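You operate a simulated robot arm through the tools that you are given. There is no shell and no other tool. Be economical: measure what you need, move in short steps, check, and stop when the job is done.

Carry out the task below with a simulated robot arm. There is one attempt and no reset: what you move stays moved.

## Task
Roll the bubbles out of the cover in the green jig and wipe the smear off the blue press.
Fine: roller back in its slot; cleaner from the cleaner tin on the white cloth from the grey bench, fume box left on; cloth back, cap closed again.

The check looks at the end state, three seconds after you hand in, the way a careful person would. Anything else that was tipped, shoved, dropped, spilled or broken makes it a failure. A push-on lid holds only when it is set on centred and level and pressed home; a screw cap is set on level and turned clockwise until tight. Flat cloth is picked up by pressing the open fingertips on it (5 to 10 N) and closing them slowly along it; thin cloth reads only 2 to 8 mm in the jaws.

## Robot
A 6-joint arm with a two-finger parallel gripper, fixed in place. Base frame: the origin is at the foot of the arm, x ahead of it, y to its left, z up; the work surface is at about z = 900. Units: mm, degrees, N and s.
With the tool pointing down near the work surface it reaches from about 140 to 740 mm from the base axis. Its first joint turns from -166.0 to 166.0 degrees. Payload 3.91 kg.
Tool frame: the origin (TCP) lies between the finger pads and is the grasp point; the fingertips stand 30 mm ahead of it; z points along the fingers, y is the line along which they close. The gripper opens to 110 mm. The fingers are 20 mm wide and 10 mm thick; the gripper's body (48 by 112 mm) begins 55 mm behind the TCP.
Orientation is that of the tool frame in the base frame, as [roll, pitch, yaw] about the fixed x, y, z axes, in that order (R = Rz(yaw) Ry(pitch) Rx(roll)). With the fingers straight down and closing along the base's y, the tool's x points along the base's -x, its y along +y and its z along -z.

## Interface
- The arm moves only by the tool arm_command. Its argument "series" is a list of rows, each a list of 6 numbers: the shift along the tool's x, y, z in m, then the turn, a rotation vector about the tool's x, y, z in degrees. In form: [[dx, dy, dz, ax, ay, az], ...]. A call has 1 to 12 rows; each row is the pose to reach, as a shift and turn from the pose commanded when the call began, along the tool's axes at that moment. "fingers" is the closure, from 0 (fully open) to 1 (shut), set as the call begins (left out, the last holds). A row lasts 0.2 s, in which the tool goes at most 50 mm and 8.6 degrees; a call with a longer step from one row to the next is refused whole, and so is a gripper value outside its range. Where a pose cannot be reached the arm comes as near as it can. A force on the tool above 50 N (or 10 N above the force at the start of the call, whichever is more), or a blocked arm, ends the call early, and 0.2 s more pass. Each finger travels about 45 mm/s and halts on what it meets, pressing with about 31 N; the grip force reading is that of the motor and also rises with nothing between the fingers. The clock runs only during rows and for 0.2 s after the last one: add rows that repeat a pose to give the fingers time. The reply holds the time, the measured pose of the TCP, the force on the tool along the base axes, the opening and the grip force, in the units named above and with some noise.
- Cameras (640 x 400 px; columns grow to the right, rows downward): "scene" is fixed at [398.8, -646.9, 1740.9]; the picture's right is [0.88, 0.48, 0.00], its down [0.42, -0.77, -0.48] and it looks along [-0.23, 0.42, -0.88] (base axes); focal length 296 px, centre (320, 200). "wrist" rides on the gripper at [71, 22, -107] in the tool frame; the picture's right is [-0.29, 0.96, 0.00], its down [-0.76, -0.23, -0.61] and it looks along [-0.58, -0.18, 0.79] (tool axes); focal length 243 px, centre (320, 200). There is no depth. A picture from a camera that has moved, and an enlarged one, comes with that camera's place and axes in the base frame and with its lens.
- get_image(camera): a new picture of that camera. No time passes.
- lift_body(by): slides the trunk up (or, below 0, down) by that many mm; the arm rides with it, the base frame stays. It gives what a move gives, with no picture.
- close_up(camera, box): a new picture of the part [left, top, right, bottom] of that camera's present view, enlarged. No time passes.
- close_job(): hands the job in; it is judged then, once.

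Go step by step. Nothing tells you positions but the pictures and the camera data: compare them with the known pose of the tool, close in by small moves and look again before you grip or let go. The budget is 120 turns and 64 pictures, counting those below and the enlarged ones. Unless the task says otherwise, let go and move clear before handing in, and close with one line.

The tools are called after "Emit:" as a command line: name --pt "numbers of a row" for each row, then --argument value for the rest, lists and objects as JSON in quotes. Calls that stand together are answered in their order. arm_command: Moves the arm, as the interface text tells. Its arguments: {"type":"object","properties":{"series":{"type":"array"},"fingers":{"type":"number"}},"required":["series"]} The other tools are called the same way: lift_body (by) slides the trunk up or down; get_image (camera) takes a picture; close_up (camera, box) takes an enlarged picture of a part of a camera's view; close_job () hands the job in.

At the start:

```text
time: 0.0
ee_pos: [177.4, -272.6, 1336.2]
ee_rot: [180.0, 0.0, 179.9]
ft_force: [0.9, -0.2, 0.0]
width: 109.8
gripper_force: 0.1
trunk travel left (down, up): [-525.0, 65.0]
```

scene: 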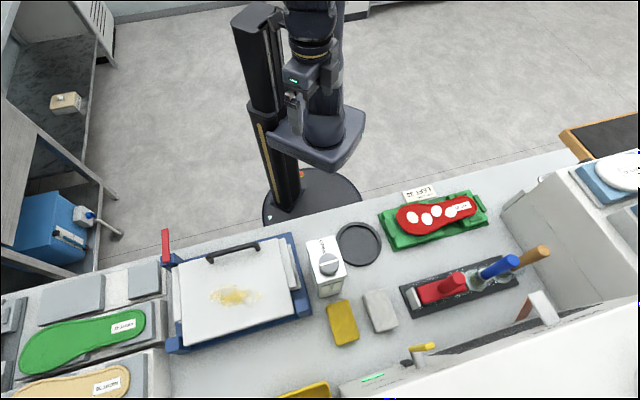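
wrist: 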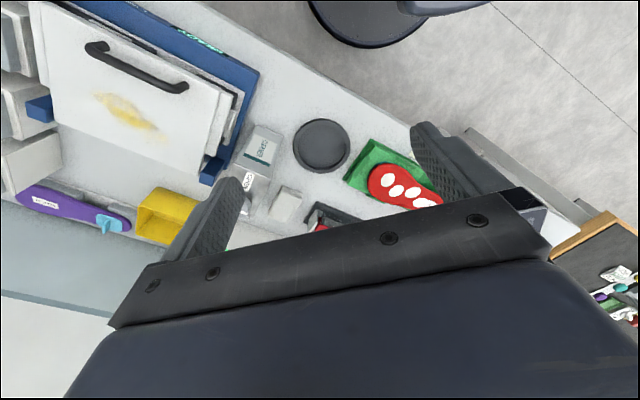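

I see a bench with a blue press (smear on its platen), a can, cloths/sponges, a green jig with the red sole cover with bubbles, and a tray with tools. I take enlarged pictures to identify everything.

Emit:
close_up --camera "scene" --box '[290, 200, 450, 300]'

Emit:
close_up --camera "scene" --box '[370, 170, 562, 290]'

Emit:
close_up --camera "scene" --box '[270, 280, 526, 400]'

Emit:
close_up --camera "scene" --box '[0, 200, 320, 400]'

```text
4.00 times, centred on (370, 250) of scene
camera zoom: at [398.8, -646.9, 1740.9], right [0.88, 0.48, 0.0], down [0.42, -0.77, -0.48], along [-0.23, 0.42, -0.88], focal length 1185 px, centre (120, 0)
```

zoom: 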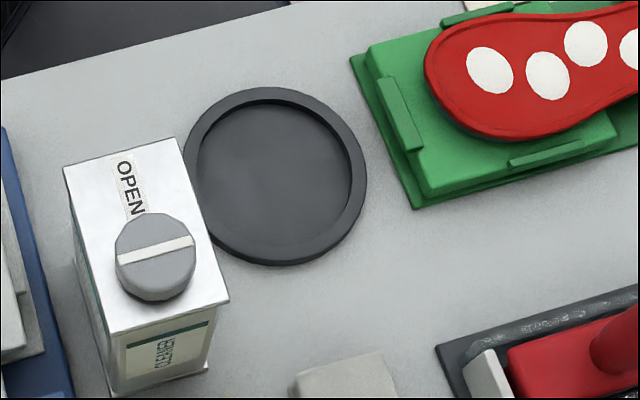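

```text
3.33 times, centred on (466, 230) of scene
camera zoom: at [398.8, -646.9, 1740.9], right [0.88, 0.48, 0.0], down [0.42, -0.77, -0.48], along [-0.23, 0.42, -0.88], focal length 988 px, centre (-167, 100)
```

zoom: 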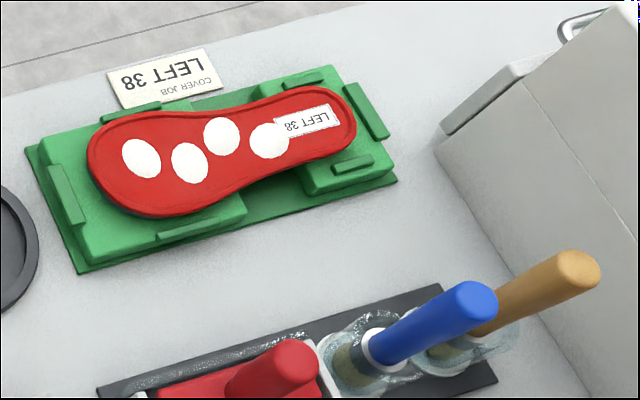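

```text
2.50 times, centred on (398, 340) of scene
camera zoom: at [398.8, -646.9, 1740.9], right [0.88, 0.48, 0.0], down [0.42, -0.77, -0.48], along [-0.23, 0.42, -0.88], focal length 741 px, centre (125, -150)
```

zoom: 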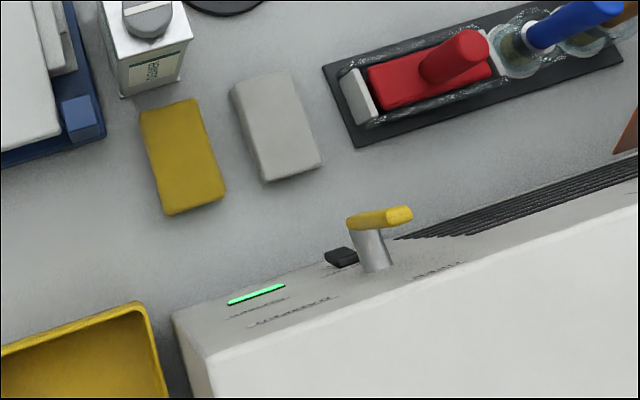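

```text
2.00 times, centred on (160, 300) of scene
camera zoom: at [398.8, -646.9, 1740.9], right [0.88, 0.48, 0.0], down [0.42, -0.77, -0.48], along [-0.23, 0.42, -0.88], focal length 593 px, centre (640, 0)
```

zoom: 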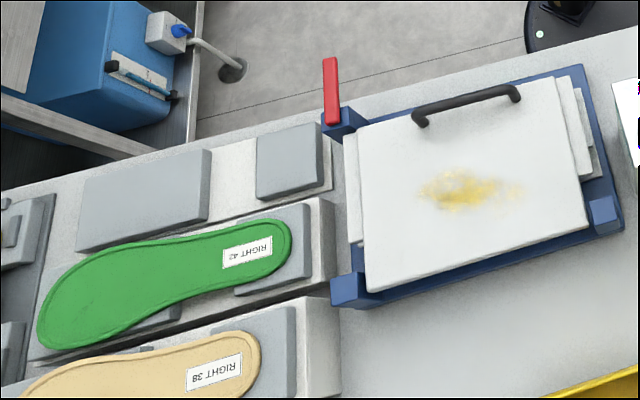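

The tin says "CLEANER" with a screw cap marked OPEN. I look at the remaining areas and the wrist view.

Emit:
close_up --camera "scene" --box '[384, 230, 640, 390]'

Emit:
close_up --camera "wrist" --box '[180, 80, 372, 200]'

Emit:
close_up --camera "wrist" --box '[0, 130, 256, 290]'

Emit:
close_up --camera "scene" --box '[540, 100, 640, 230]'

```text
2.50 times, centred on (512, 310) of scene
camera zoom: at [398.8, -646.9, 1740.9], right [0.88, 0.48, 0.0], down [0.42, -0.77, -0.48], along [-0.23, 0.42, -0.88], focal length 741 px, centre (-160, -75)
```

zoom: 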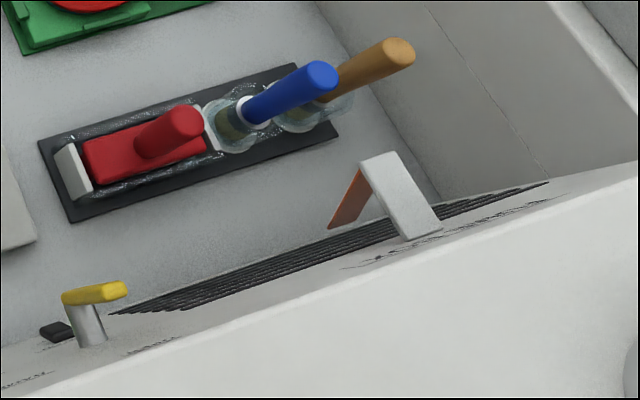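

```text
3.33 times, centred on (276, 140) of wrist
camera zoom: at [107.1, -252.2, 1441.9], right [0.29, 0.96, 0.0], down [0.76, -0.23, 0.61], along [0.58, -0.18, -0.79], focal length 809 px, centre (467, 400)
```

zoom: 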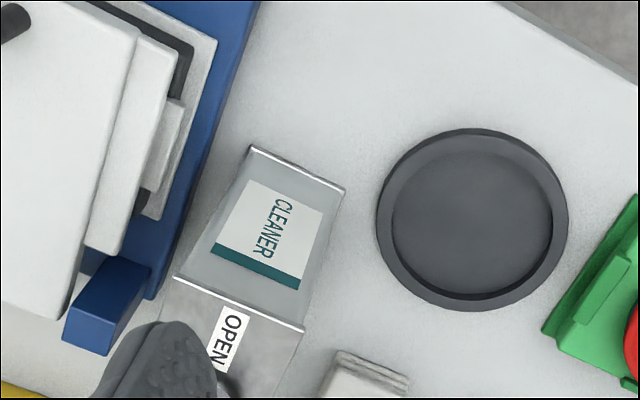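

```text
2.50 times, centred on (128, 210) of wrist
camera zoom: at [107.1, -252.2, 1441.9], right [0.29, 0.96, 0.0], down [0.76, -0.23, 0.61], along [0.58, -0.18, -0.79], focal length 606 px, centre (800, 175)
```

zoom: 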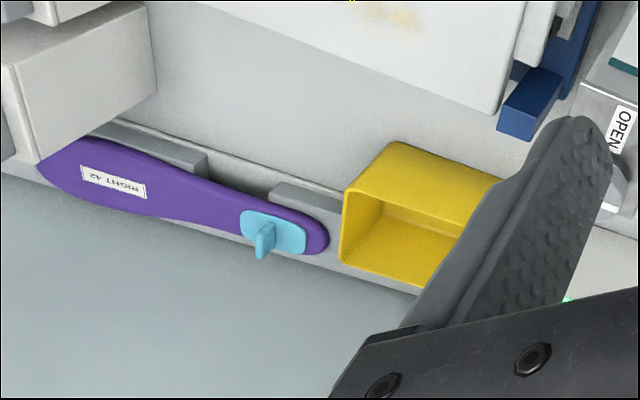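

```text
3.08 times, centred on (590, 165) of scene
camera zoom: at [398.8, -646.9, 1740.9], right [0.88, 0.48, 0.0], down [0.42, -0.77, -0.48], along [-0.23, 0.42, -0.88], focal length 912 px, centre (-511, 308)
```

zoom: 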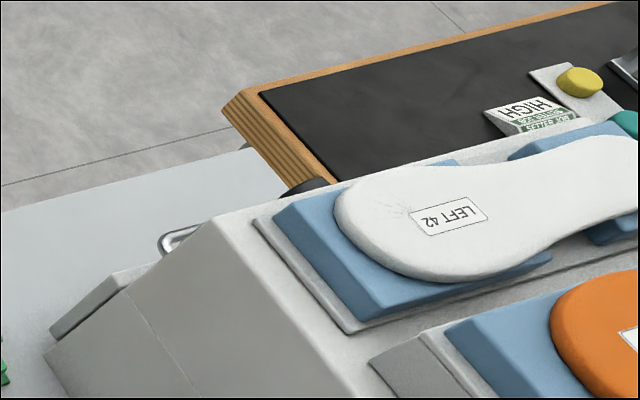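

The red tool in the black tray stand is probably the roller (about x 612, y −328); the folded white cloth is near (483, −470) and the tin near (306, −452). I lower the trunk and look from nearer.

Emit:
lift_body --by -200

Emit:
arm_command --pt "-0.04 0 0 0 0 0" --pt "-0.08 0 0 0 0 0" --pt "-0.12 0 0 0 0 0" --pt "-0.16 0 0 0 0 0" --pt "-0.2 0 0 0 0 0" --pt "-0.24 0 0 0 0 0"

Emit:
get_image --camera "wrist"

```text
time: 2.2
ee_pos: [177.3, -273.8, 1137.2]
ee_rot: [179.9, 0.0, 179.9]
ft_force: [0.2, 0.1, -0.3]
width: 110.1
gripper_force: 0.0
trunk travel left (down, up): [-325.0, 265.0]
```

```text
time: 3.6
ee_pos: [415.7, -274.5, 1134.9]
ee_rot: [-179.9, -0.1, 179.9]
ft_force: [0.1, 0.1, 0.7]
width: 110.0
gripper_force: 0.1
trunk travel left (down, up): [-325.0, 265.0]
```

```text
53 pictures are left
camera wrist: at [346.4, -253.3, 1241.2], right [0.29, 0.96, 0.0], down [0.76, -0.23, 0.61], along [0.58, -0.18, -0.79], focal length 243 px, centre (320, 200)
```

wrist: 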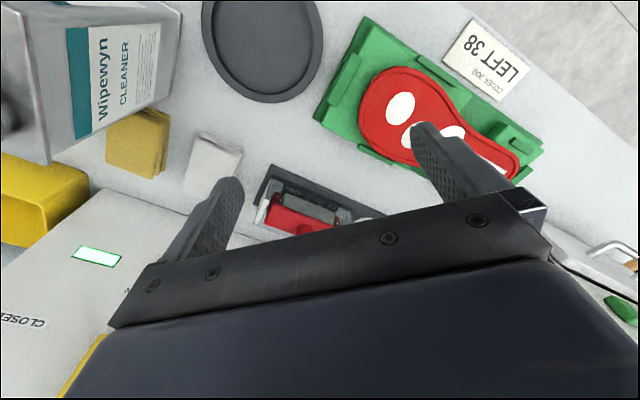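

Emit:
close_up --camera "wrist" --box '[80, 90, 400, 290]'

Emit:
close_up --camera "wrist" --box '[0, 220, 160, 340]'

```text
2.00 times, centred on (240, 190) of wrist
camera zoom: at [346.4, -253.3, 1241.2], right [0.29, 0.96, 0.0], down [0.76, -0.23, 0.61], along [0.58, -0.18, -0.79], focal length 485 px, centre (480, 220)
```

zoom: 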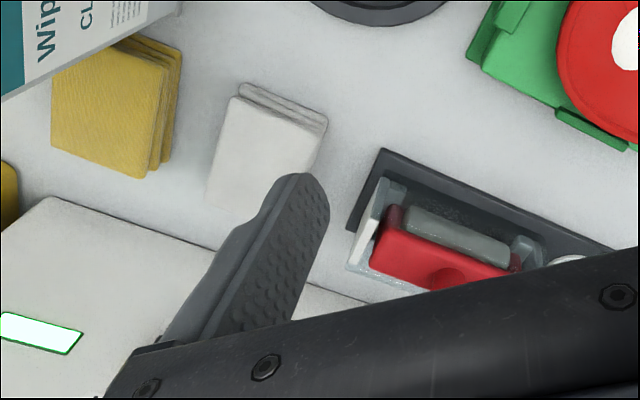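

```text
3.33 times, centred on (80, 280) of wrist
camera zoom: at [346.4, -253.3, 1241.2], right [0.29, 0.96, 0.0], down [0.76, -0.23, 0.61], along [0.58, -0.18, -0.79], focal length 809 px, centre (1120, -67)
```

zoom: 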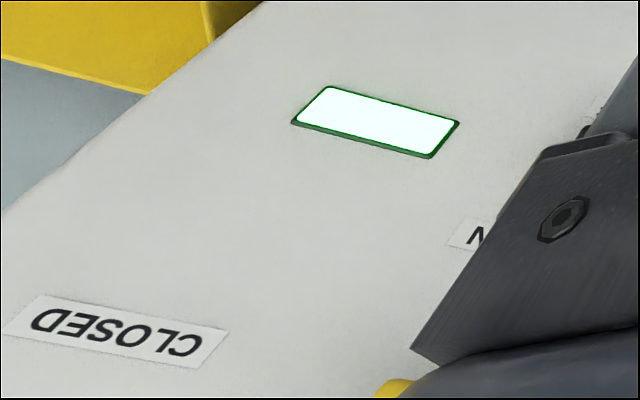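

The red tool is a roller with a grey drum sitting in a stand. I move above it to see it and measure its axis.

Emit:
arm_command --pt "-0.04 -0.01 0 0 0 0" --pt "-0.08 -0.02 0 0 0 0" --pt "-0.12 -0.03 0 0 0 0" --pt "-0.155 -0.03 0 0 0 0" --pt "-0.19 -0.03 0 0 0 0"

Emit:
get_image --camera "wrist"

```text
time: 4.8
ee_pos: [524.0, -281.8, 1083.9]
ee_rot: [-179.9, 0.3, 179.9]
ft_force: [-0.9, 0.8, -0.6]
width: 110.0
gripper_force: 0.0
out of reach, approached as far as the arm can: row 1, 2, 3, 4, 5
trunk travel left (down, up): [-325.0, 265.0]
```

```text
50 pictures are left
camera wrist: at [453.2, -261.2, 1190.9], right [0.29, 0.96, 0.0], down [0.76, -0.23, 0.61], along [0.59, -0.18, -0.79], focal length 243 px, centre (320, 200)
```

wrist: 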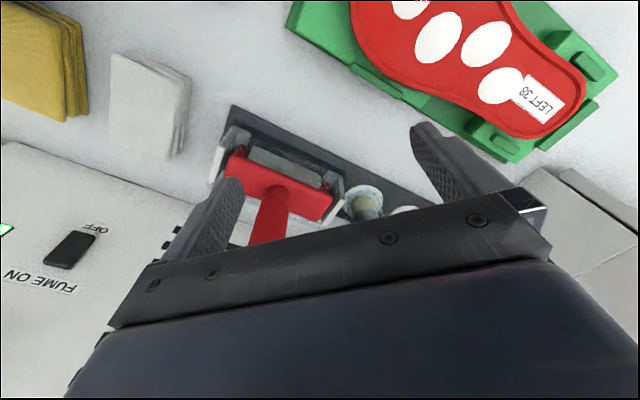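

At this height it is at the edge of reach; I retract, lower the trunk and see.

Emit:
arm_command --pt "0.04 0 0 0 0 0" --pt "0.08 0 0 0 0 0" --pt "0.12 0 0 0 0 0" --pt "0.12 0 0 0 0 0"

Emit:
lift_body --by -120

```text
time: 5.8
ee_pos: [405.5, -280.4, 1085.3]
ee_rot: [180.0, 0.0, 179.9]
ft_force: [-0.6, -0.1, -0.8]
width: 110.0
gripper_force: 0.0
trunk travel left (down, up): [-325.0, 265.0]
```

```text
time: 7.3
ee_pos: [405.8, -281.5, 966.0]
ee_rot: [-180.0, 0.0, 179.9]
ft_force: [0.1, 0.2, -0.5]
width: 109.9
gripper_force: 0.0
trunk travel left (down, up): [-205.0, 385.0]
```

Now I raise the tool with the arm and go over the roller.

Emit:
arm_command --pt "0 0 -0.05 0 0 0" --pt "0 0 -0.1 0 0 0" --pt "0 0 -0.14 0 0 0" --pt "-0.04 -0.01 -0.15 0 0 0" --pt "-0.08 -0.02 -0.15 0 0 0" --pt "-0.12 -0.03 -0.15 0 0 0" --pt "-0.16 -0.04 -0.15 0 0 0" --pt "-0.19 -0.04 -0.15 0 0 0"

Emit:
get_image --camera "wrist"

```text
time: 9.1
ee_pos: [479.9, -274.2, 993.6]
ee_rot: [-179.8, 0.3, 179.9]
ft_force: [0.1, 0.2, -0.5]
width: 110.1
gripper_force: 0.0
out of reach, approached as far as the arm can: row 2, 3, 4, 5, 6, 7, 8
trunk travel left (down, up): [-205.0, 385.0]
```

```text
49 pictures are left
camera wrist: at [408.7, -253.1, 1099.7], right [0.29, 0.96, 0.0], down [0.76, -0.23, 0.61], along [0.59, -0.18, -0.79], focal length 243 px, centre (320, 200)
```

wrist: 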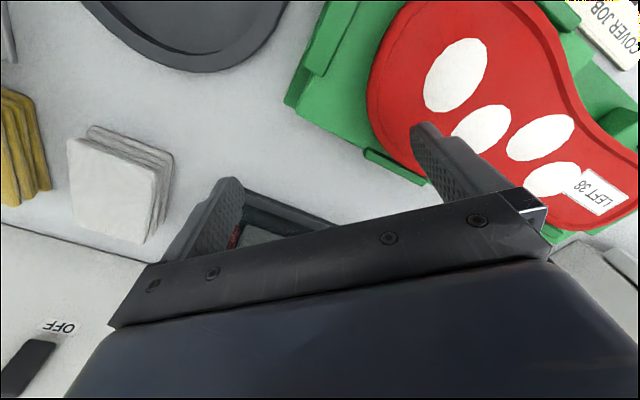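

A higher trunk gives more reach at height. I retract, raise the trunk, then go out over the roller.

Emit:
arm_command --pt "0.04 0 0 0 0 0" --pt "0.08 0 0 0 0 0"

Emit:
lift_body --by 220

Emit:
arm_command --pt "-0.04 -0.01 0.02 0 0 0" --pt "-0.08 -0.02 0.04 0 0 0" --pt "-0.12 -0.03 0.06 0 0 0" --pt "-0.16 -0.04 0.08 0 0 0" --pt "-0.18 -0.05 0.09 0 0 0"

Emit:
get_image --camera "wrist"

```text
time: 9.7
ee_pos: [402.2, -275.8, 995.4]
ee_rot: [-179.9, 0.0, -180.0]
ft_force: [0.5, -0.5, 0.5]
width: 110.3
gripper_force: 0.0
trunk travel left (down, up): [-205.0, 385.0]
```

```text
time: 12.0
ee_pos: [402.0, -276.3, 1215.9]
ee_rot: [180.0, 0.0, 179.9]
ft_force: [0.2, 0.1, 1.3]
width: 110.1
gripper_force: 0.1
trunk travel left (down, up): [-425.0, 165.0]
```

```text
time: 13.2
ee_pos: [568.1, -319.5, 1128.4]
ee_rot: [-179.7, 0.3, 179.9]
ft_force: [0.3, -0.1, 0.1]
width: 110.0
gripper_force: 0.1
out of reach, approached as far as the arm can: row 5
trunk travel left (down, up): [-425.0, 165.0]
```

```text
48 pictures are left
camera wrist: at [497.8, -297.9, 1234.9], right [0.29, 0.96, 0.0], down [0.76, -0.23, 0.61], along [0.58, -0.18, -0.79], focal length 243 px, centre (320, 200)
```

wrist: 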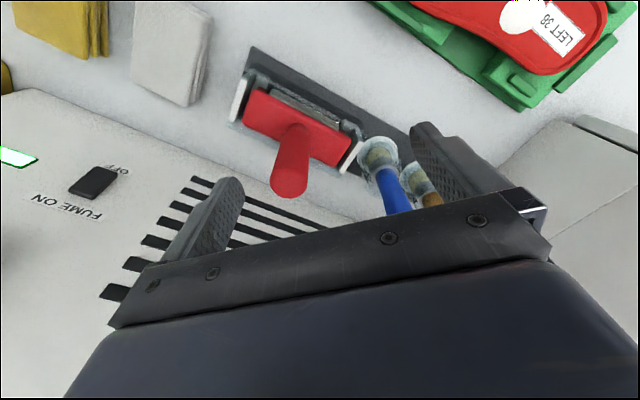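

The roller's handle stands nearly upright at about (596, −356), top at about z 1069, with the roller body along roughly 45°. I raise the trunk a little, turn the tool so the fingers close along the roller body, and centre above the handle.

Emit:
lift_body --by 60

Emit:
arm_command --pt "-0.005 -0.006 0 0 0 7.5" --pt "-0.01 -0.012 0 0 0 15" --pt "-0.015 -0.018 0 0 0 22.5" --pt "-0.02 -0.024 0 0 0 30" --pt "-0.024 -0.03 0 0 0 37.5" --pt "-0.028 -0.036 0.02 0 0 45" --pt "-0.028 -0.036 0.04 0 0 45" --fingers 0.35

Emit:
get_image --camera "wrist"

Emit:
get_image --camera "scene"

```text
time: 14.2
ee_pos: [568.5, -318.2, 1189.3]
ee_rot: [-179.7, 0.2, 179.9]
ft_force: [-0.1, -1.0, -0.7]
width: 110.1
gripper_force: 0.0
trunk travel left (down, up): [-485.0, 105.0]
```

```text
time: 15.8
ee_pos: [581.3, -347.1, 1147.7]
ee_rot: [180.0, 0.3, 134.9]
ft_force: [0.7, 0.0, -1.0]
width: 71.5
gripper_force: 0.1
out of reach, approached as far as the arm can: row 1, 2, 3, 4, 5, 6, 7
trunk travel left (down, up): [-485.0, 105.0]
```

```text
47 pictures are left
camera wrist: at [547.6, -281.7, 1254.4], right [0.88, 0.47, 0.0], down [0.37, -0.7, 0.61], along [0.29, -0.54, -0.79], focal length 243 px, centre (320, 200)
```

wrist: 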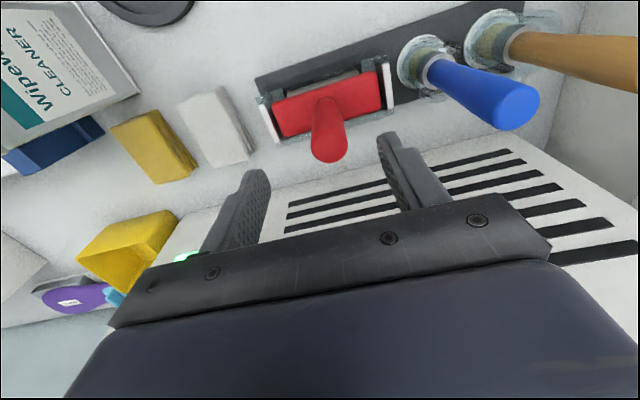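

```text
46 pictures are left
```

scene: 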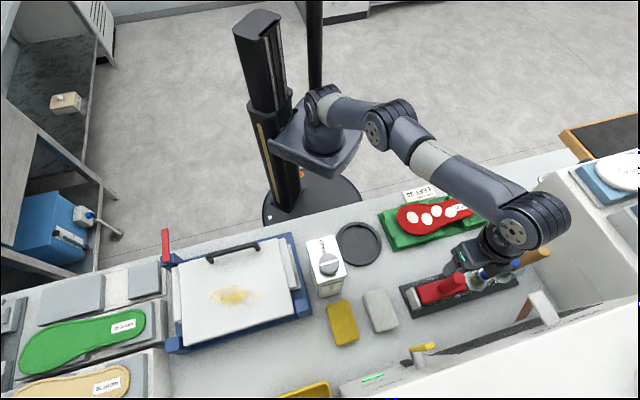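

Handle top confirmed near (596.5, −358, 1069). I centre and descend in steps with open fingers around it.

Emit:
arm_command --pt "-0.006 0.0015 0.02 0 0 0" --pt "-0.012 0.003 0.035 0 0 0" --pt "-0.0184 0.0035 0.05 0 0 0" --pt "-0.0184 0.0035 0.065 0 0 0"

Emit:
get_image --camera "wrist"

```text
time: 16.8
ee_pos: [598.8, -358.0, 1081.5]
ee_rot: [179.9, 0.3, 134.9]
ft_force: [0.1, 0.4, 0.9]
width: 71.6
gripper_force: 0.0
trunk travel left (down, up): [-485.0, 105.0]
```

```text
45 pictures are left
camera wrist: at [564.6, -293.0, 1187.9], right [0.88, 0.47, 0.0], down [0.37, -0.7, 0.61], along [0.29, -0.54, -0.79], focal length 243 px, centre (320, 200)
```

wrist: 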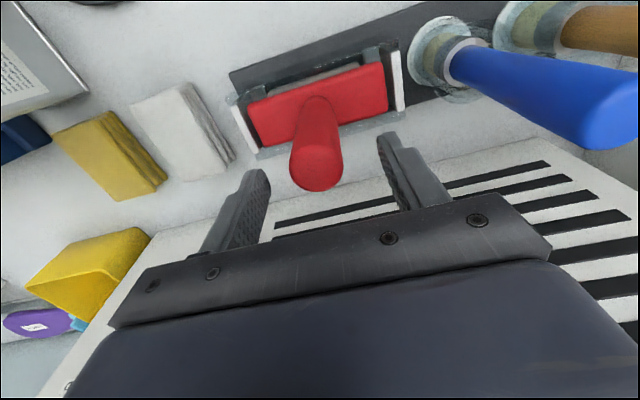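

Emit:
arm_command --pt "0 0 0.015 0 0 0" --pt "0 0 0.03 0 0 0" --pt "0 0 0.042 0 0 0"

Emit:
arm_command --pt "0 0 0 0 0 0" --pt "0 0 0 0 0 0" --pt "0 0 0 0 0 0" --pt "0 0 0 0 0 0" --pt "0 0 0 0 0 0" --fingers 1

Emit:
get_image --camera "wrist"

```text
time: 17.6
ee_pos: [598.4, -357.0, 1041.6]
ee_rot: [179.9, 0.3, 134.8]
ft_force: [-1.0, -0.5, -0.2]
width: 71.3
gripper_force: 0.2
trunk travel left (down, up): [-485.0, 105.0]
```

```text
time: 18.8
ee_pos: [599.0, -358.4, 1041.8]
ee_rot: [-179.9, 0.4, 134.9]
ft_force: [-0.3, 0.9, 0.6]
width: 30.2
gripper_force: 30.9
trunk travel left (down, up): [-485.0, 105.0]
```

```text
44 pictures are left
camera wrist: at [565.1, -292.3, 1147.2], right [0.88, 0.47, 0.0], down [0.37, -0.7, 0.61], along [0.29, -0.54, -0.79], focal length 243 px, centre (320, 200)
```

wrist: 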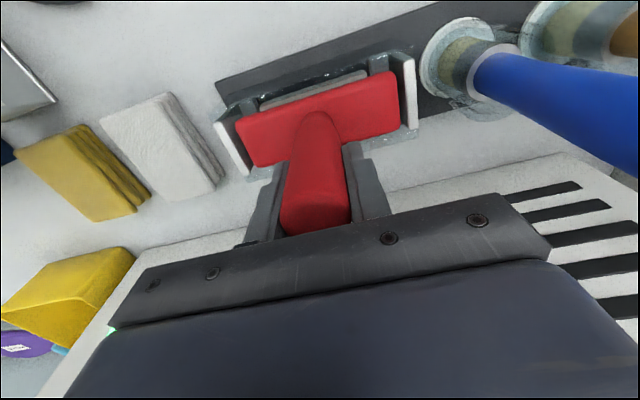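

Handle gripped (30 mm); the slot pose is (598.7, −357.7, 1041.7). I lift straight up using the trunk.

Emit:
lift_body --by 80

Emit:
get_image --camera "wrist"

Emit:
close_up --camera "scene" --box '[370, 170, 562, 320]'

```text
time: 20.0
ee_pos: [598.7, -357.9, 1121.4]
ee_rot: [-180.0, 0.3, 134.9]
ft_force: [0.7, -0.4, -2.5]
width: 30.2
gripper_force: 30.9
trunk travel left (down, up): [-565.0, 25.0]
```

```text
43 pictures are left
camera wrist: at [565.3, -292.4, 1226.9], right [0.88, 0.47, 0.0], down [0.37, -0.7, 0.61], along [0.29, -0.54, -0.79], focal length 243 px, centre (320, 200)
```

wrist: 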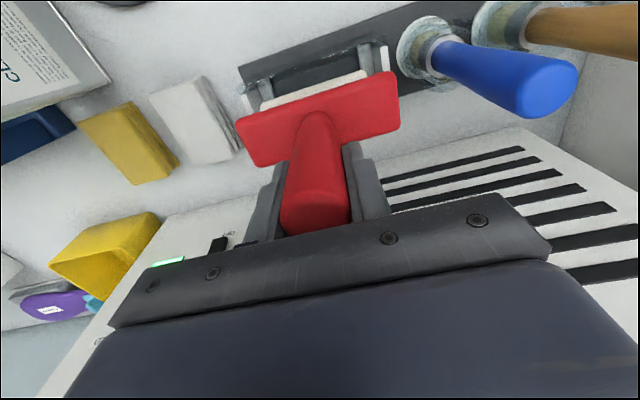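

```text
2.67 times, centred on (466, 245) of scene
camera zoom: at [398.8, -646.9, 1740.9], right [0.88, 0.48, 0.0], down [0.42, -0.77, -0.48], along [-0.23, 0.42, -0.88], focal length 790 px, centre (-69, 80)
```

zoom: 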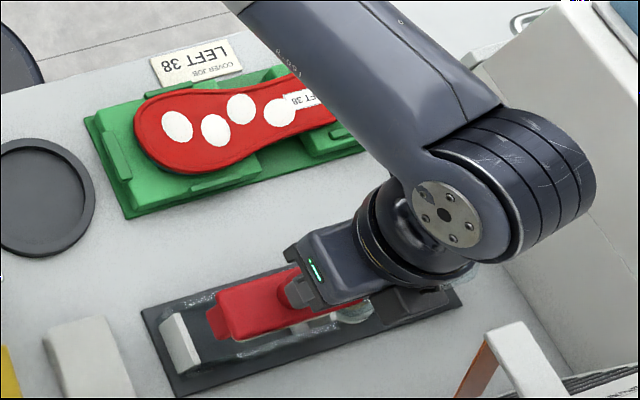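

The roller came out clean. I carry it high over the jig, toward the first pair of bubbles.

Emit:
arm_command --pt "0.035 0.007 0 0 0 0" --pt "0.07 0.014 0 0 0 0" --pt "0.105 0.021 0 0 0 0" --pt "0.14 0.028 0 0 0 0" --pt "0.175 0.036 0 0 0 0" --pt "0.21 0.043 0 0 0 0" --pt "0.21 0.043 0 0 0 0"

Emit:
get_image --camera "wrist"

Emit:
close_up --camera "scene" --box '[370, 150, 530, 250]'

```text
time: 21.6
ee_pos: [480.6, -175.9, 1119.2]
ee_rot: [180.0, 0.2, 134.9]
ft_force: [-0.2, 0.3, -3.0]
width: 30.1
gripper_force: 30.7
trunk travel left (down, up): [-565.0, 25.0]
```

```text
41 pictures are left
camera wrist: at [447.7, -111.9, 1225.9], right [0.88, 0.47, 0.0], down [0.37, -0.7, 0.61], along [0.29, -0.54, -0.79], focal length 243 px, centre (320, 200)
```

wrist: 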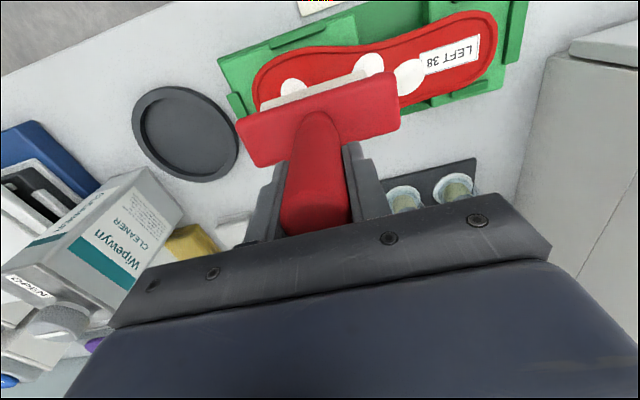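

```text
4.00 times, centred on (450, 200) of scene
camera zoom: at [398.8, -646.9, 1740.9], right [0.88, 0.48, 0.0], down [0.42, -0.77, -0.48], along [-0.23, 0.42, -0.88], focal length 1185 px, centre (-200, 200)
```

zoom: 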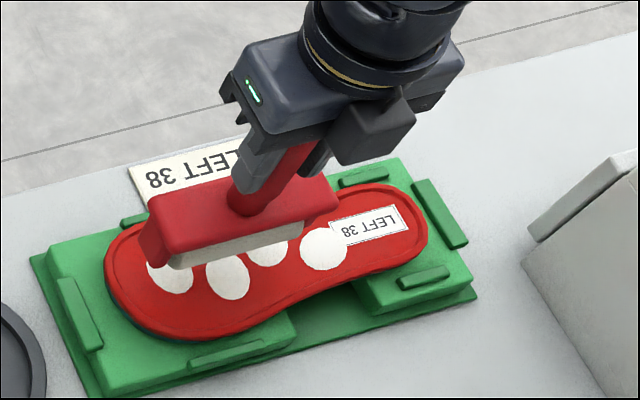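

The bubbles lie in two pairs along the sole, at about (458,−185), (499,−171), (514,−129) and (555,−114). I'll set the drum down beside the first pair, feeling for contact, and roll across.

Emit:
arm_command --pt "-0.016 -0.0015 0.01 0 0 0" --pt "-0.031 -0.003 0.02 0 0 0" --pt "-0.031 -0.003 0.03 0 0 0" --pt "-0.031 -0.003 0.038 0 0 0"

Emit:
close_up --camera "scene" --box '[370, 150, 530, 250]'

```text
time: 22.6
ee_pos: [501.9, -202.7, 1081.2]
ee_rot: [179.9, 0.3, 134.9]
ft_force: [-0.5, 0.2, -1.9]
width: 30.2
gripper_force: 30.9
trunk travel left (down, up): [-565.0, 25.0]
```

```text
4.00 times, centred on (450, 200) of scene
camera zoom: at [398.8, -646.9, 1740.9], right [0.88, 0.48, 0.0], down [0.42, -0.77, -0.48], along [-0.23, 0.42, -0.88], focal length 1185 px, centre (-200, 200)
```

zoom: 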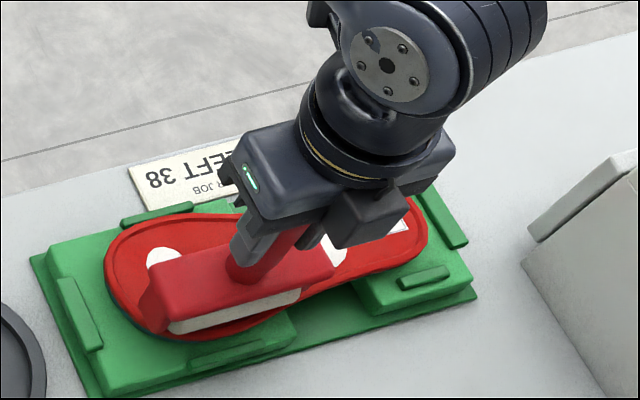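

Emit:
arm_command --pt "0.012 0 0.003 0 0 0" --pt "0.012 0 0.006 0 0 0" --pt "0.012 0 0.009 0 0 0"

Emit:
arm_command --pt "0 0 0.002 0 0 0" --pt "0 0 0.004 0 0 0"

```text
time: 23.4
ee_pos: [493.8, -193.9, 1075.6]
ee_rot: [179.8, 0.5, 134.9]
ft_force: [0.2, 0.9, 24.5]
width: 30.9
gripper_force: 31.3
trunk travel left (down, up): [-565.0, 25.0]
```

```text
time: 24.0
ee_pos: [491.6, -192.7, 1069.7]
ee_rot: [179.9, 0.4, 134.8]
ft_force: [1.0, 1.1, 25.2]
width: 30.6
gripper_force: 30.5
trunk travel left (down, up): [-565.0, 25.0]
```

Contact at about 25 N (the handle slid a few mm in the grip, which I'll account for). Now I roll across the first pair and back.

Emit:
arm_command --pt "-0.008 0 0 0 0 0" --pt "0.004 0 0 0 0 0" --pt "0.012 0 0 0 0 0" --pt "0.02 0 0 0 0 0" --pt "0.028 0 0 0 0 0" --pt "0.036 0 0 0 0 0" --pt "0.044 0 0 0 0 0" --pt "0.052 0 0 0 0 0"

Emit:
close_up --camera "scene" --box '[370, 150, 530, 250]'

```text
time: 25.8
ee_pos: [455.7, -156.5, 1069.1]
ee_rot: [179.9, 0.4, 135.0]
ft_force: [0.1, -0.1, 24.2]
width: 30.3
gripper_force: 30.9
trunk travel left (down, up): [-565.0, 25.0]
```

```text
4.00 times, centred on (450, 200) of scene
camera zoom: at [398.8, -646.9, 1740.9], right [0.88, 0.48, 0.0], down [0.42, -0.77, -0.48], along [-0.23, 0.42, -0.88], focal length 1185 px, centre (-200, 200)
```

zoom: 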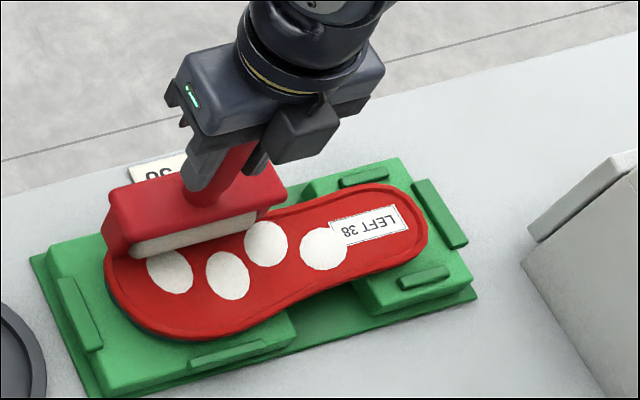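

Bubbles look unchanged after one pass. I roll back more slowly and compare.

Emit:
arm_command --pt "-0.005 0 0.001 0 0 0" --pt "-0.01 0 0.001 0 0 0" --pt "-0.015 0 0.001 0 0 0" --pt "-0.02 0 0.001 0 0 0" --pt "-0.025 0 0.001 0 0 0" --pt "-0.03 0 0.001 0 0 0" --pt "-0.035 0 0.001 0 0 0" --pt "-0.04 0 0.001 0 0 0" --pt "-0.045 0 0.001 0 0 0" --pt "-0.05 0 0.001 0 0 0" --pt "-0.055 0 0.001 0 0 0" --pt "-0.06 0 0.001 0 0 0"

Emit:
close_up --camera "scene" --box '[370, 150, 530, 250]'

```text
time: 28.4
ee_pos: [498.1, -199.0, 1067.5]
ee_rot: [180.0, 0.2, 134.9]
ft_force: [0.0, -1.3, 15.9]
width: 30.2
gripper_force: 31.4
trunk travel left (down, up): [-565.0, 25.0]
```

```text
4.00 times, centred on (450, 200) of scene
camera zoom: at [398.8, -646.9, 1740.9], right [0.88, 0.48, 0.0], down [0.42, -0.77, -0.48], along [-0.23, 0.42, -0.88], focal length 1185 px, centre (-200, 200)
```

zoom: 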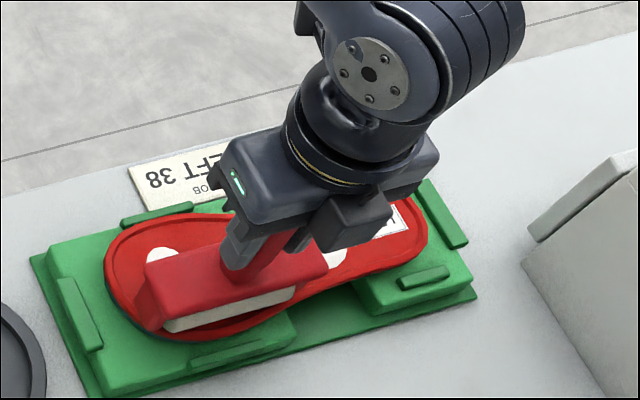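

No visible change. I'll lift, turn the drum 90° so it spans the sole, and roll lengthwise along it over all bubbles.

Emit:
arm_command --pt "0 0 -0.02 0 0 0" --pt "0 0 -0.04 0 0 -8.5" --pt "0.005 -0.006 -0.04 0 0 -17" --pt "0.01 -0.012 -0.04 0 0 -25.5" --pt "0.015 -0.018 -0.04 0 0 -34" --pt "0.02 -0.024 -0.04 0 0 -42.5" --pt "0.025 -0.03 -0.04 0 0 -51" --pt "0.03 -0.033 -0.04 0 0 -59.5" --pt "0.03 -0.033 -0.04 0 0 -68" --pt "0.03 -0.033 -0.04 0 0 -76.5" --pt "0.03 -0.033 -0.04 0 0 -85" --pt "0.03 -0.033 -0.04 0 0 -90"

Emit:
close_up --camera "scene" --box '[370, 150, 530, 250]'

```text
time: 31.0
ee_pos: [453.9, -202.2, 1107.7]
ee_rot: [-179.7, 0.0, -135.0]
ft_force: [0.8, 0.3, -2.7]
width: 30.3
gripper_force: 30.9
trunk travel left (down, up): [-565.0, 25.0]
```

```text
4.00 times, centred on (450, 200) of scene
camera zoom: at [398.8, -646.9, 1740.9], right [0.88, 0.48, 0.0], down [0.42, -0.77, -0.48], along [-0.23, 0.42, -0.88], focal length 1185 px, centre (-200, 200)
```

zoom: 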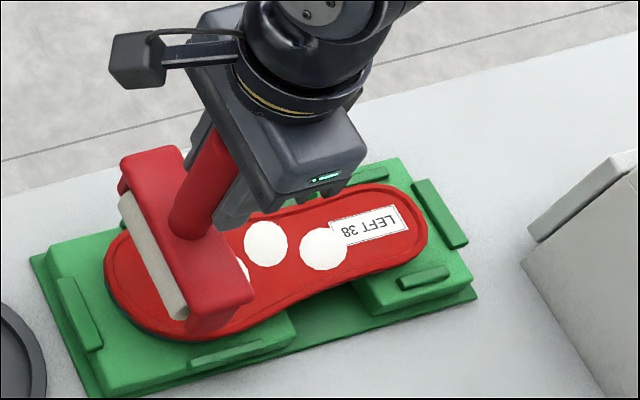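

Emit:
arm_command --pt "0 0 0.015 0 0 0" --pt "0 0 0.03 0 0 0" --pt "0 0 0.036 0 0 0" --pt "0 0 0.039 0 0 0" --pt "0 0 0.042 0 0 0"

Emit:
arm_command --pt "-0.015 0 0 0 0 0" --pt "-0.03 0 0 0 0 0" --pt "-0.045 0 0 0 0 0" --pt "-0.06 0 0 0 0 0" --pt "-0.075 0 0 0 0 0" --pt "-0.09 0 0 0 0 0" --pt "-0.105 0 0 0 0 0" --pt "-0.12 0 0 0 0 0" --pt "-0.135 0 0 0 0 0" --pt "-0.15 0 0 0 0 0" --pt "-0.16 0 0 0 0 0"

Emit:
close_up --camera "scene" --box '[370, 150, 530, 250]'

```text
time: 32.2
ee_pos: [454.0, -200.8, 1067.9]
ee_rot: [-179.5, 0.1, -135.0]
ft_force: [-1.3, 1.8, 16.1]
width: 30.5
gripper_force: 31.0
trunk travel left (down, up): [-565.0, 25.0]
```

```text
time: 34.6
ee_pos: [567.1, -88.6, 1066.0]
ee_rot: [-179.6, 0.1, -135.1]
ft_force: [-0.7, 1.3, 16.9]
width: 30.3
gripper_force: 30.7
trunk travel left (down, up): [-565.0, 25.0]
```

```text
4.00 times, centred on (450, 200) of scene
camera zoom: at [398.8, -646.9, 1740.9], right [0.88, 0.48, 0.0], down [0.42, -0.77, -0.48], along [-0.23, 0.42, -0.88], focal length 1185 px, centre (-200, 200)
```

zoom: 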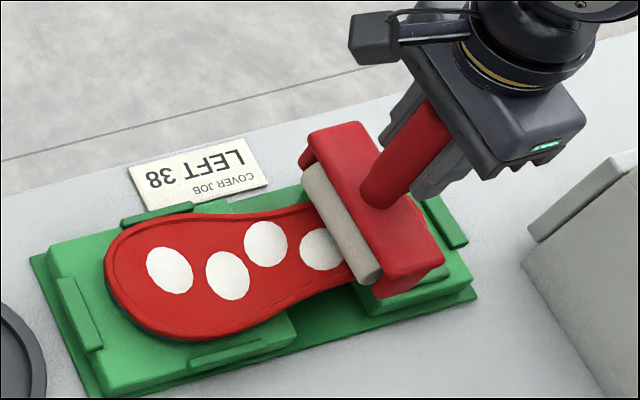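

Emit:
close_up --camera "scene" --box '[430, 170, 494, 230]'

Emit:
close_up --camera "wrist" --box '[200, 20, 440, 220]'

```text
6.67 times, centred on (462, 200) of scene
camera zoom: at [398.8, -646.9, 1740.9], right [0.88, 0.48, 0.0], down [0.42, -0.77, -0.48], along [-0.23, 0.42, -0.88], focal length 1976 px, centre (-627, 200)
```

zoom: 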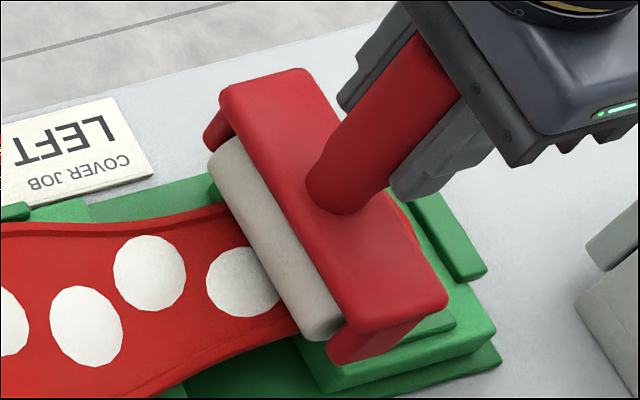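

```text
2.00 times, centred on (320, 120) of wrist
camera zoom: at [502.2, -124.2, 1172.8], right [-0.47, 0.88, -0.01], down [0.7, 0.38, 0.61], along [0.54, 0.28, -0.79], focal length 485 px, centre (320, 360)
```

zoom: 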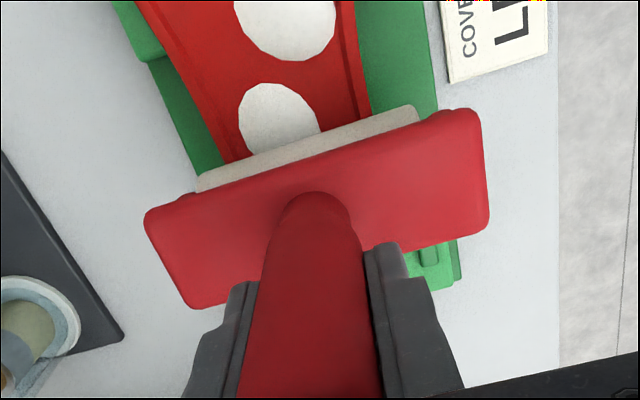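

The drum does touch the cover, so either force or number of passes is lacking. I roll back with more downward press.

Emit:
arm_command --pt "0 0 0.003 0 0 0" --pt "0 0 0.006 0 0 0" --pt "0 0 0.009 0 0 0"

Emit:
arm_command --pt "0.012 0 0.001 0 0 0" --pt "0.024 0 0.002 0 0 0" --pt "0.036 0 0.003 0 0 0" --pt "0.048 0 0.004 0 0 0" --pt "0.06 0 0.005 0 0 0" --pt "0.072 0 0.005 0 0 0"

Emit:
arm_command --pt "0.012 0 0.001 0 0 0" --pt "0.024 0 0.001 0 0 0" --pt "0.036 0 0.002 0 0 0" --pt "0.048 0 0.002 0 0 0" --pt "0.06 0 0.003 0 0 0" --pt "0.072 0 0.003 0 0 0" --pt "0.084 0 0.003 0 0 0"

Emit:
close_up --camera "scene" --box '[370, 150, 530, 250]'

```text
time: 35.4
ee_pos: [567.9, -87.9, 1057.9]
ee_rot: [-179.7, 0.1, -135.1]
ft_force: [0.3, -0.5, 25.9]
width: 30.6
gripper_force: 31.1
trunk travel left (down, up): [-565.0, 25.0]
```

```text
time: 36.5
ee_pos: [529.1, -125.1, 1055.9]
ee_rot: [-179.2, 0.4, -134.9]
ft_force: [-3.9, 5.5, 19.6]
width: 30.4
gripper_force: 31.2
trunk travel left (down, up): [-565.0, 25.0]
stopped in row 5: the force on the tool passed its limit (the readings are from after the stop); the commanded pose is now the measured one
```

```text
time: 37.3
ee_pos: [508.9, -149.2, 1055.4]
ee_rot: [-179.2, 0.5, -135.1]
ft_force: [-5.9, 6.8, 24.0]
width: 30.5
gripper_force: 30.4
trunk travel left (down, up): [-565.0, 25.0]
stopped in row 3: the force on the tool passed its limit (the readings are from after the stop); the commanded pose is now the measured one
```

```text
4.00 times, centred on (450, 200) of scene
camera zoom: at [398.8, -646.9, 1740.9], right [0.88, 0.48, 0.0], down [0.42, -0.77, -0.48], along [-0.23, 0.42, -0.88], focal length 1185 px, centre (-200, 200)
```

zoom: 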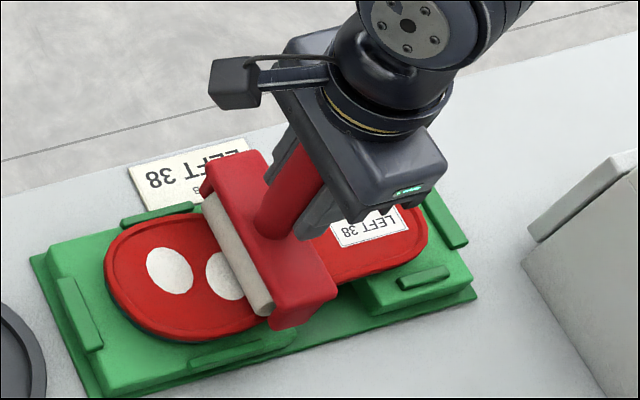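

The heel-most bubble seems gone, so stronger pressure works. I continue the stroke toward the toe without deepening much.

Emit:
arm_command --pt "0.01 0 0.0 0 0 0" --pt "0.02 0 0.0 0 0 0" --pt "0.03 0 0.0 0 0 0" --pt "0.04 0 0.0 0 0 0" --pt "0.05 0 0.0 0 0 0" --pt "0.06 0 0.0 0 0 0" --pt "0.07 0 0.0 0 0 0" --pt "0.08 0 0.0 0 0 0"

Emit:
close_up --camera "scene" --box '[370, 150, 530, 250]'

```text
time: 39.1
ee_pos: [451.9, -208.4, 1055.8]
ee_rot: [-179.0, 0.6, -135.1]
ft_force: [1.0, -0.8, 45.4]
width: 30.6
gripper_force: 31.0
trunk travel left (down, up): [-565.0, 25.0]
```

```text
4.00 times, centred on (450, 200) of scene
camera zoom: at [398.8, -646.9, 1740.9], right [0.88, 0.48, 0.0], down [0.42, -0.77, -0.48], along [-0.23, 0.42, -0.88], focal length 1185 px, centre (-200, 200)
```

zoom: 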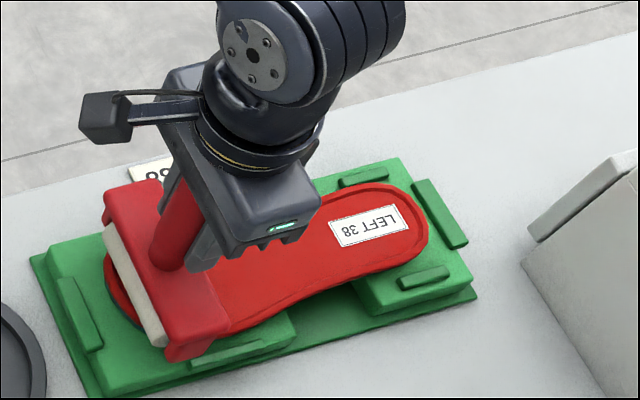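

The two heel-side bubbles are gone. I lift and look at the toe-side ones.

Emit:
arm_command --pt "0 0 -0.02 0 0 0" --pt "0 0 -0.04 0 0 0" --pt "0.02 0 -0.06 0 0 0" --pt "0.05 0 -0.06 0 0 0"

Emit:
close_up --camera "scene" --box '[370, 150, 530, 250]'

```text
time: 40.1
ee_pos: [415.1, -243.1, 1112.9]
ee_rot: [-179.3, 0.4, -135.1]
ft_force: [-0.6, 0.0, -2.9]
width: 30.3
gripper_force: 31.2
trunk travel left (down, up): [-565.0, 25.0]
```

```text
4.00 times, centred on (450, 200) of scene
camera zoom: at [398.8, -646.9, 1740.9], right [0.88, 0.48, 0.0], down [0.42, -0.77, -0.48], along [-0.23, 0.42, -0.88], focal length 1185 px, centre (-200, 200)
```

zoom: 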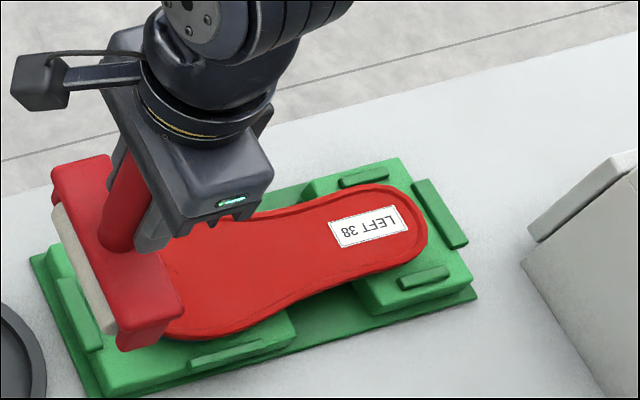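

All bubbles appear rolled out. I return above the slot, turning back to the original yaw on the way.

Emit:
arm_command --pt "0 0 -0.003 0 0 8.5" --pt "-0.002 -0.01 -0.005 0 0 17" --pt "-0.005 -0.025 -0.005 0 0 25.5" --pt "-0.01 -0.045 -0.005 0 0 34" --pt "-0.015 -0.065 -0.005 0 0 42.5" --pt "-0.02 -0.088 -0.005 0 0 51" --pt "-0.025 -0.11 -0.005 0 0 59.5" --pt "-0.03 -0.135 -0.005 0 0 68" --pt "-0.035 -0.16 -0.005 0 0 76.5" --pt "-0.04 -0.18 -0.005 0 0 85" --pt "-0.0488 -0.2108 -0.005 0 0 90" --pt "-0.0488 -0.2108 -0.005 0 0 90"

Emit:
get_image --camera "wrist"

Emit:
close_up --camera "scene" --box '[370, 170, 562, 320]'

```text
time: 42.7
ee_pos: [600.7, -355.3, 1119.2]
ee_rot: [179.5, 0.7, 134.7]
ft_force: [0.3, 0.1, -2.7]
width: 30.6
gripper_force: 30.8
trunk travel left (down, up): [-565.0, 25.0]
```

```text
29 pictures are left
camera wrist: at [566.6, -291.5, 1225.4], right [0.88, 0.47, 0.01], down [0.36, -0.7, 0.62], along [0.3, -0.54, -0.79], focal length 243 px, centre (320, 200)
```

wrist: 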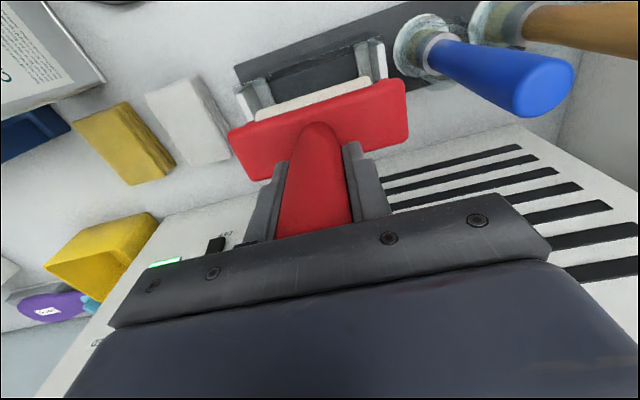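

```text
2.67 times, centred on (466, 245) of scene
camera zoom: at [398.8, -646.9, 1740.9], right [0.88, 0.48, 0.0], down [0.42, -0.77, -0.48], along [-0.23, 0.42, -0.88], focal length 790 px, centre (-69, 80)
```

zoom: 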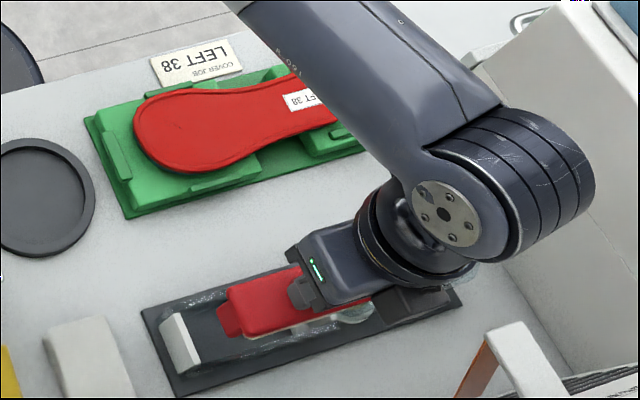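

All bubbles are out. Now I lower the roller into its slot, correcting the small offset.

Emit:
arm_command --pt "0 -0.003 0.0 0.2 0.2 0" --pt "0 -0.003 0.02 0.3 0.3 0" --pt "0 -0.003 0.04 0.3 0.3 0" --pt "0 -0.003 0.055 0.3 0.3 0" --pt "0 -0.003 0.065 0.3 0.3 0"

Emit:
get_image --camera "wrist"

```text
time: 43.9
ee_pos: [600.4, -359.3, 1055.2]
ee_rot: [-180.0, 0.3, 134.9]
ft_force: [-0.6, 0.1, -3.6]
width: 30.3
gripper_force: 30.5
trunk travel left (down, up): [-565.0, 25.0]
```

```text
27 pictures are left
camera wrist: at [565.8, -294.7, 1162.0], right [0.88, 0.47, 0.0], down [0.37, -0.7, 0.61], along [0.29, -0.54, -0.79], focal length 243 px, centre (320, 200)
```

wrist: 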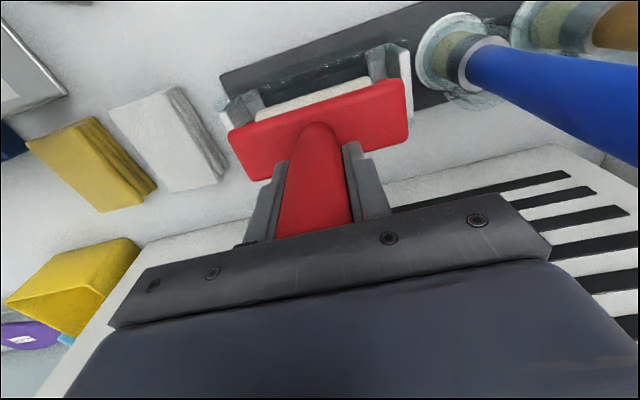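

Emit:
arm_command --pt "0.002 0 0.01 0 0 0" --pt "0.002 0 0.018 0 0 0" --pt "0.002 0 0.024 0 0 0" --pt "0.002 0 0.028 0 0 0"

Emit:
arm_command --pt "0 0 0.002 0 0 0" --pt "0 0 0.004 0 0 0"

```text
time: 44.9
ee_pos: [596.8, -358.6, 1028.7]
ee_rot: [179.9, 0.4, 134.9]
ft_force: [0.6, 0.1, -2.8]
width: 30.3
gripper_force: 31.1
trunk travel left (down, up): [-565.0, 25.0]
```

```text
time: 45.5
ee_pos: [599.3, -358.1, 1023.9]
ee_rot: [179.9, 0.5, 134.9]
ft_force: [0.5, 0.8, -2.5]
width: 30.2
gripper_force: 30.6
trunk travel left (down, up): [-565.0, 25.0]
```

Emit:
arm_command --pt "0 0 0.001 0 0 0" --pt "0 0 0.002 0 0 0" --pt "0 0 0.003 0 0 0"

Emit:
arm_command --pt "0 0 0.001 0 0 0" --pt "0 0 0.002 0 0 0" --pt "0 0 0.003 0 0 0"

```text
time: 46.3
ee_pos: [597.7, -358.6, 1021.2]
ee_rot: [179.9, 0.3, 134.9]
ft_force: [-0.5, 0.4, -2.2]
width: 30.4
gripper_force: 31.0
trunk travel left (down, up): [-565.0, 25.0]
```

```text
time: 47.1
ee_pos: [597.5, -357.6, 1020.9]
ee_rot: [180.0, 0.6, 134.8]
ft_force: [-0.4, 0.5, 16.8]
width: 30.4
gripper_force: 31.5
trunk travel left (down, up): [-565.0, 25.0]
```

It bottomed out at z ≈ 1021, as expected. I release and rise with the trunk, then check.

Emit:
arm_command --pt "0 0 -0.002 0 0 0" --pt "0 0 -0.002 0 0 0" --pt "0 0 -0.002 0 0 0" --pt "0 0 -0.002 0 0 0" --fingers 0.4

Emit:
arm_command --pt "0 0 -0.03 0 0 0" --pt "0 0 -0.06 0 0 0" --pt "0 0 -0.09 0 0 0" --pt "0 0 -0.12 0 0 0" --pt "0.04 -0.02 -0.14 0 0 0"

Emit:
get_image --camera "wrist"

```text
time: 48.1
ee_pos: [597.5, -358.0, 1020.1]
ee_rot: [179.8, 0.5, 134.9]
ft_force: [1.7, 0.4, 11.4]
width: 65.8
gripper_force: 0.2
trunk travel left (down, up): [-565.0, 25.0]
```

```text
time: 49.3
ee_pos: [556.0, -340.7, 1161.1]
ee_rot: [179.9, 0.4, 134.9]
ft_force: [-0.3, -0.6, -0.1]
width: 66.0
gripper_force: 0.1
trunk travel left (down, up): [-565.0, 25.0]
```

```text
26 pictures are left
camera wrist: at [522.2, -276.1, 1267.3], right [0.88, 0.47, 0.0], down [0.37, -0.7, 0.61], along [0.29, -0.54, -0.79], focal length 243 px, centre (320, 200)
```

wrist: 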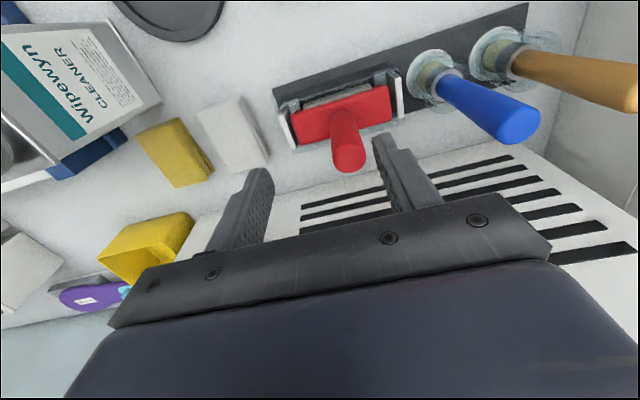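

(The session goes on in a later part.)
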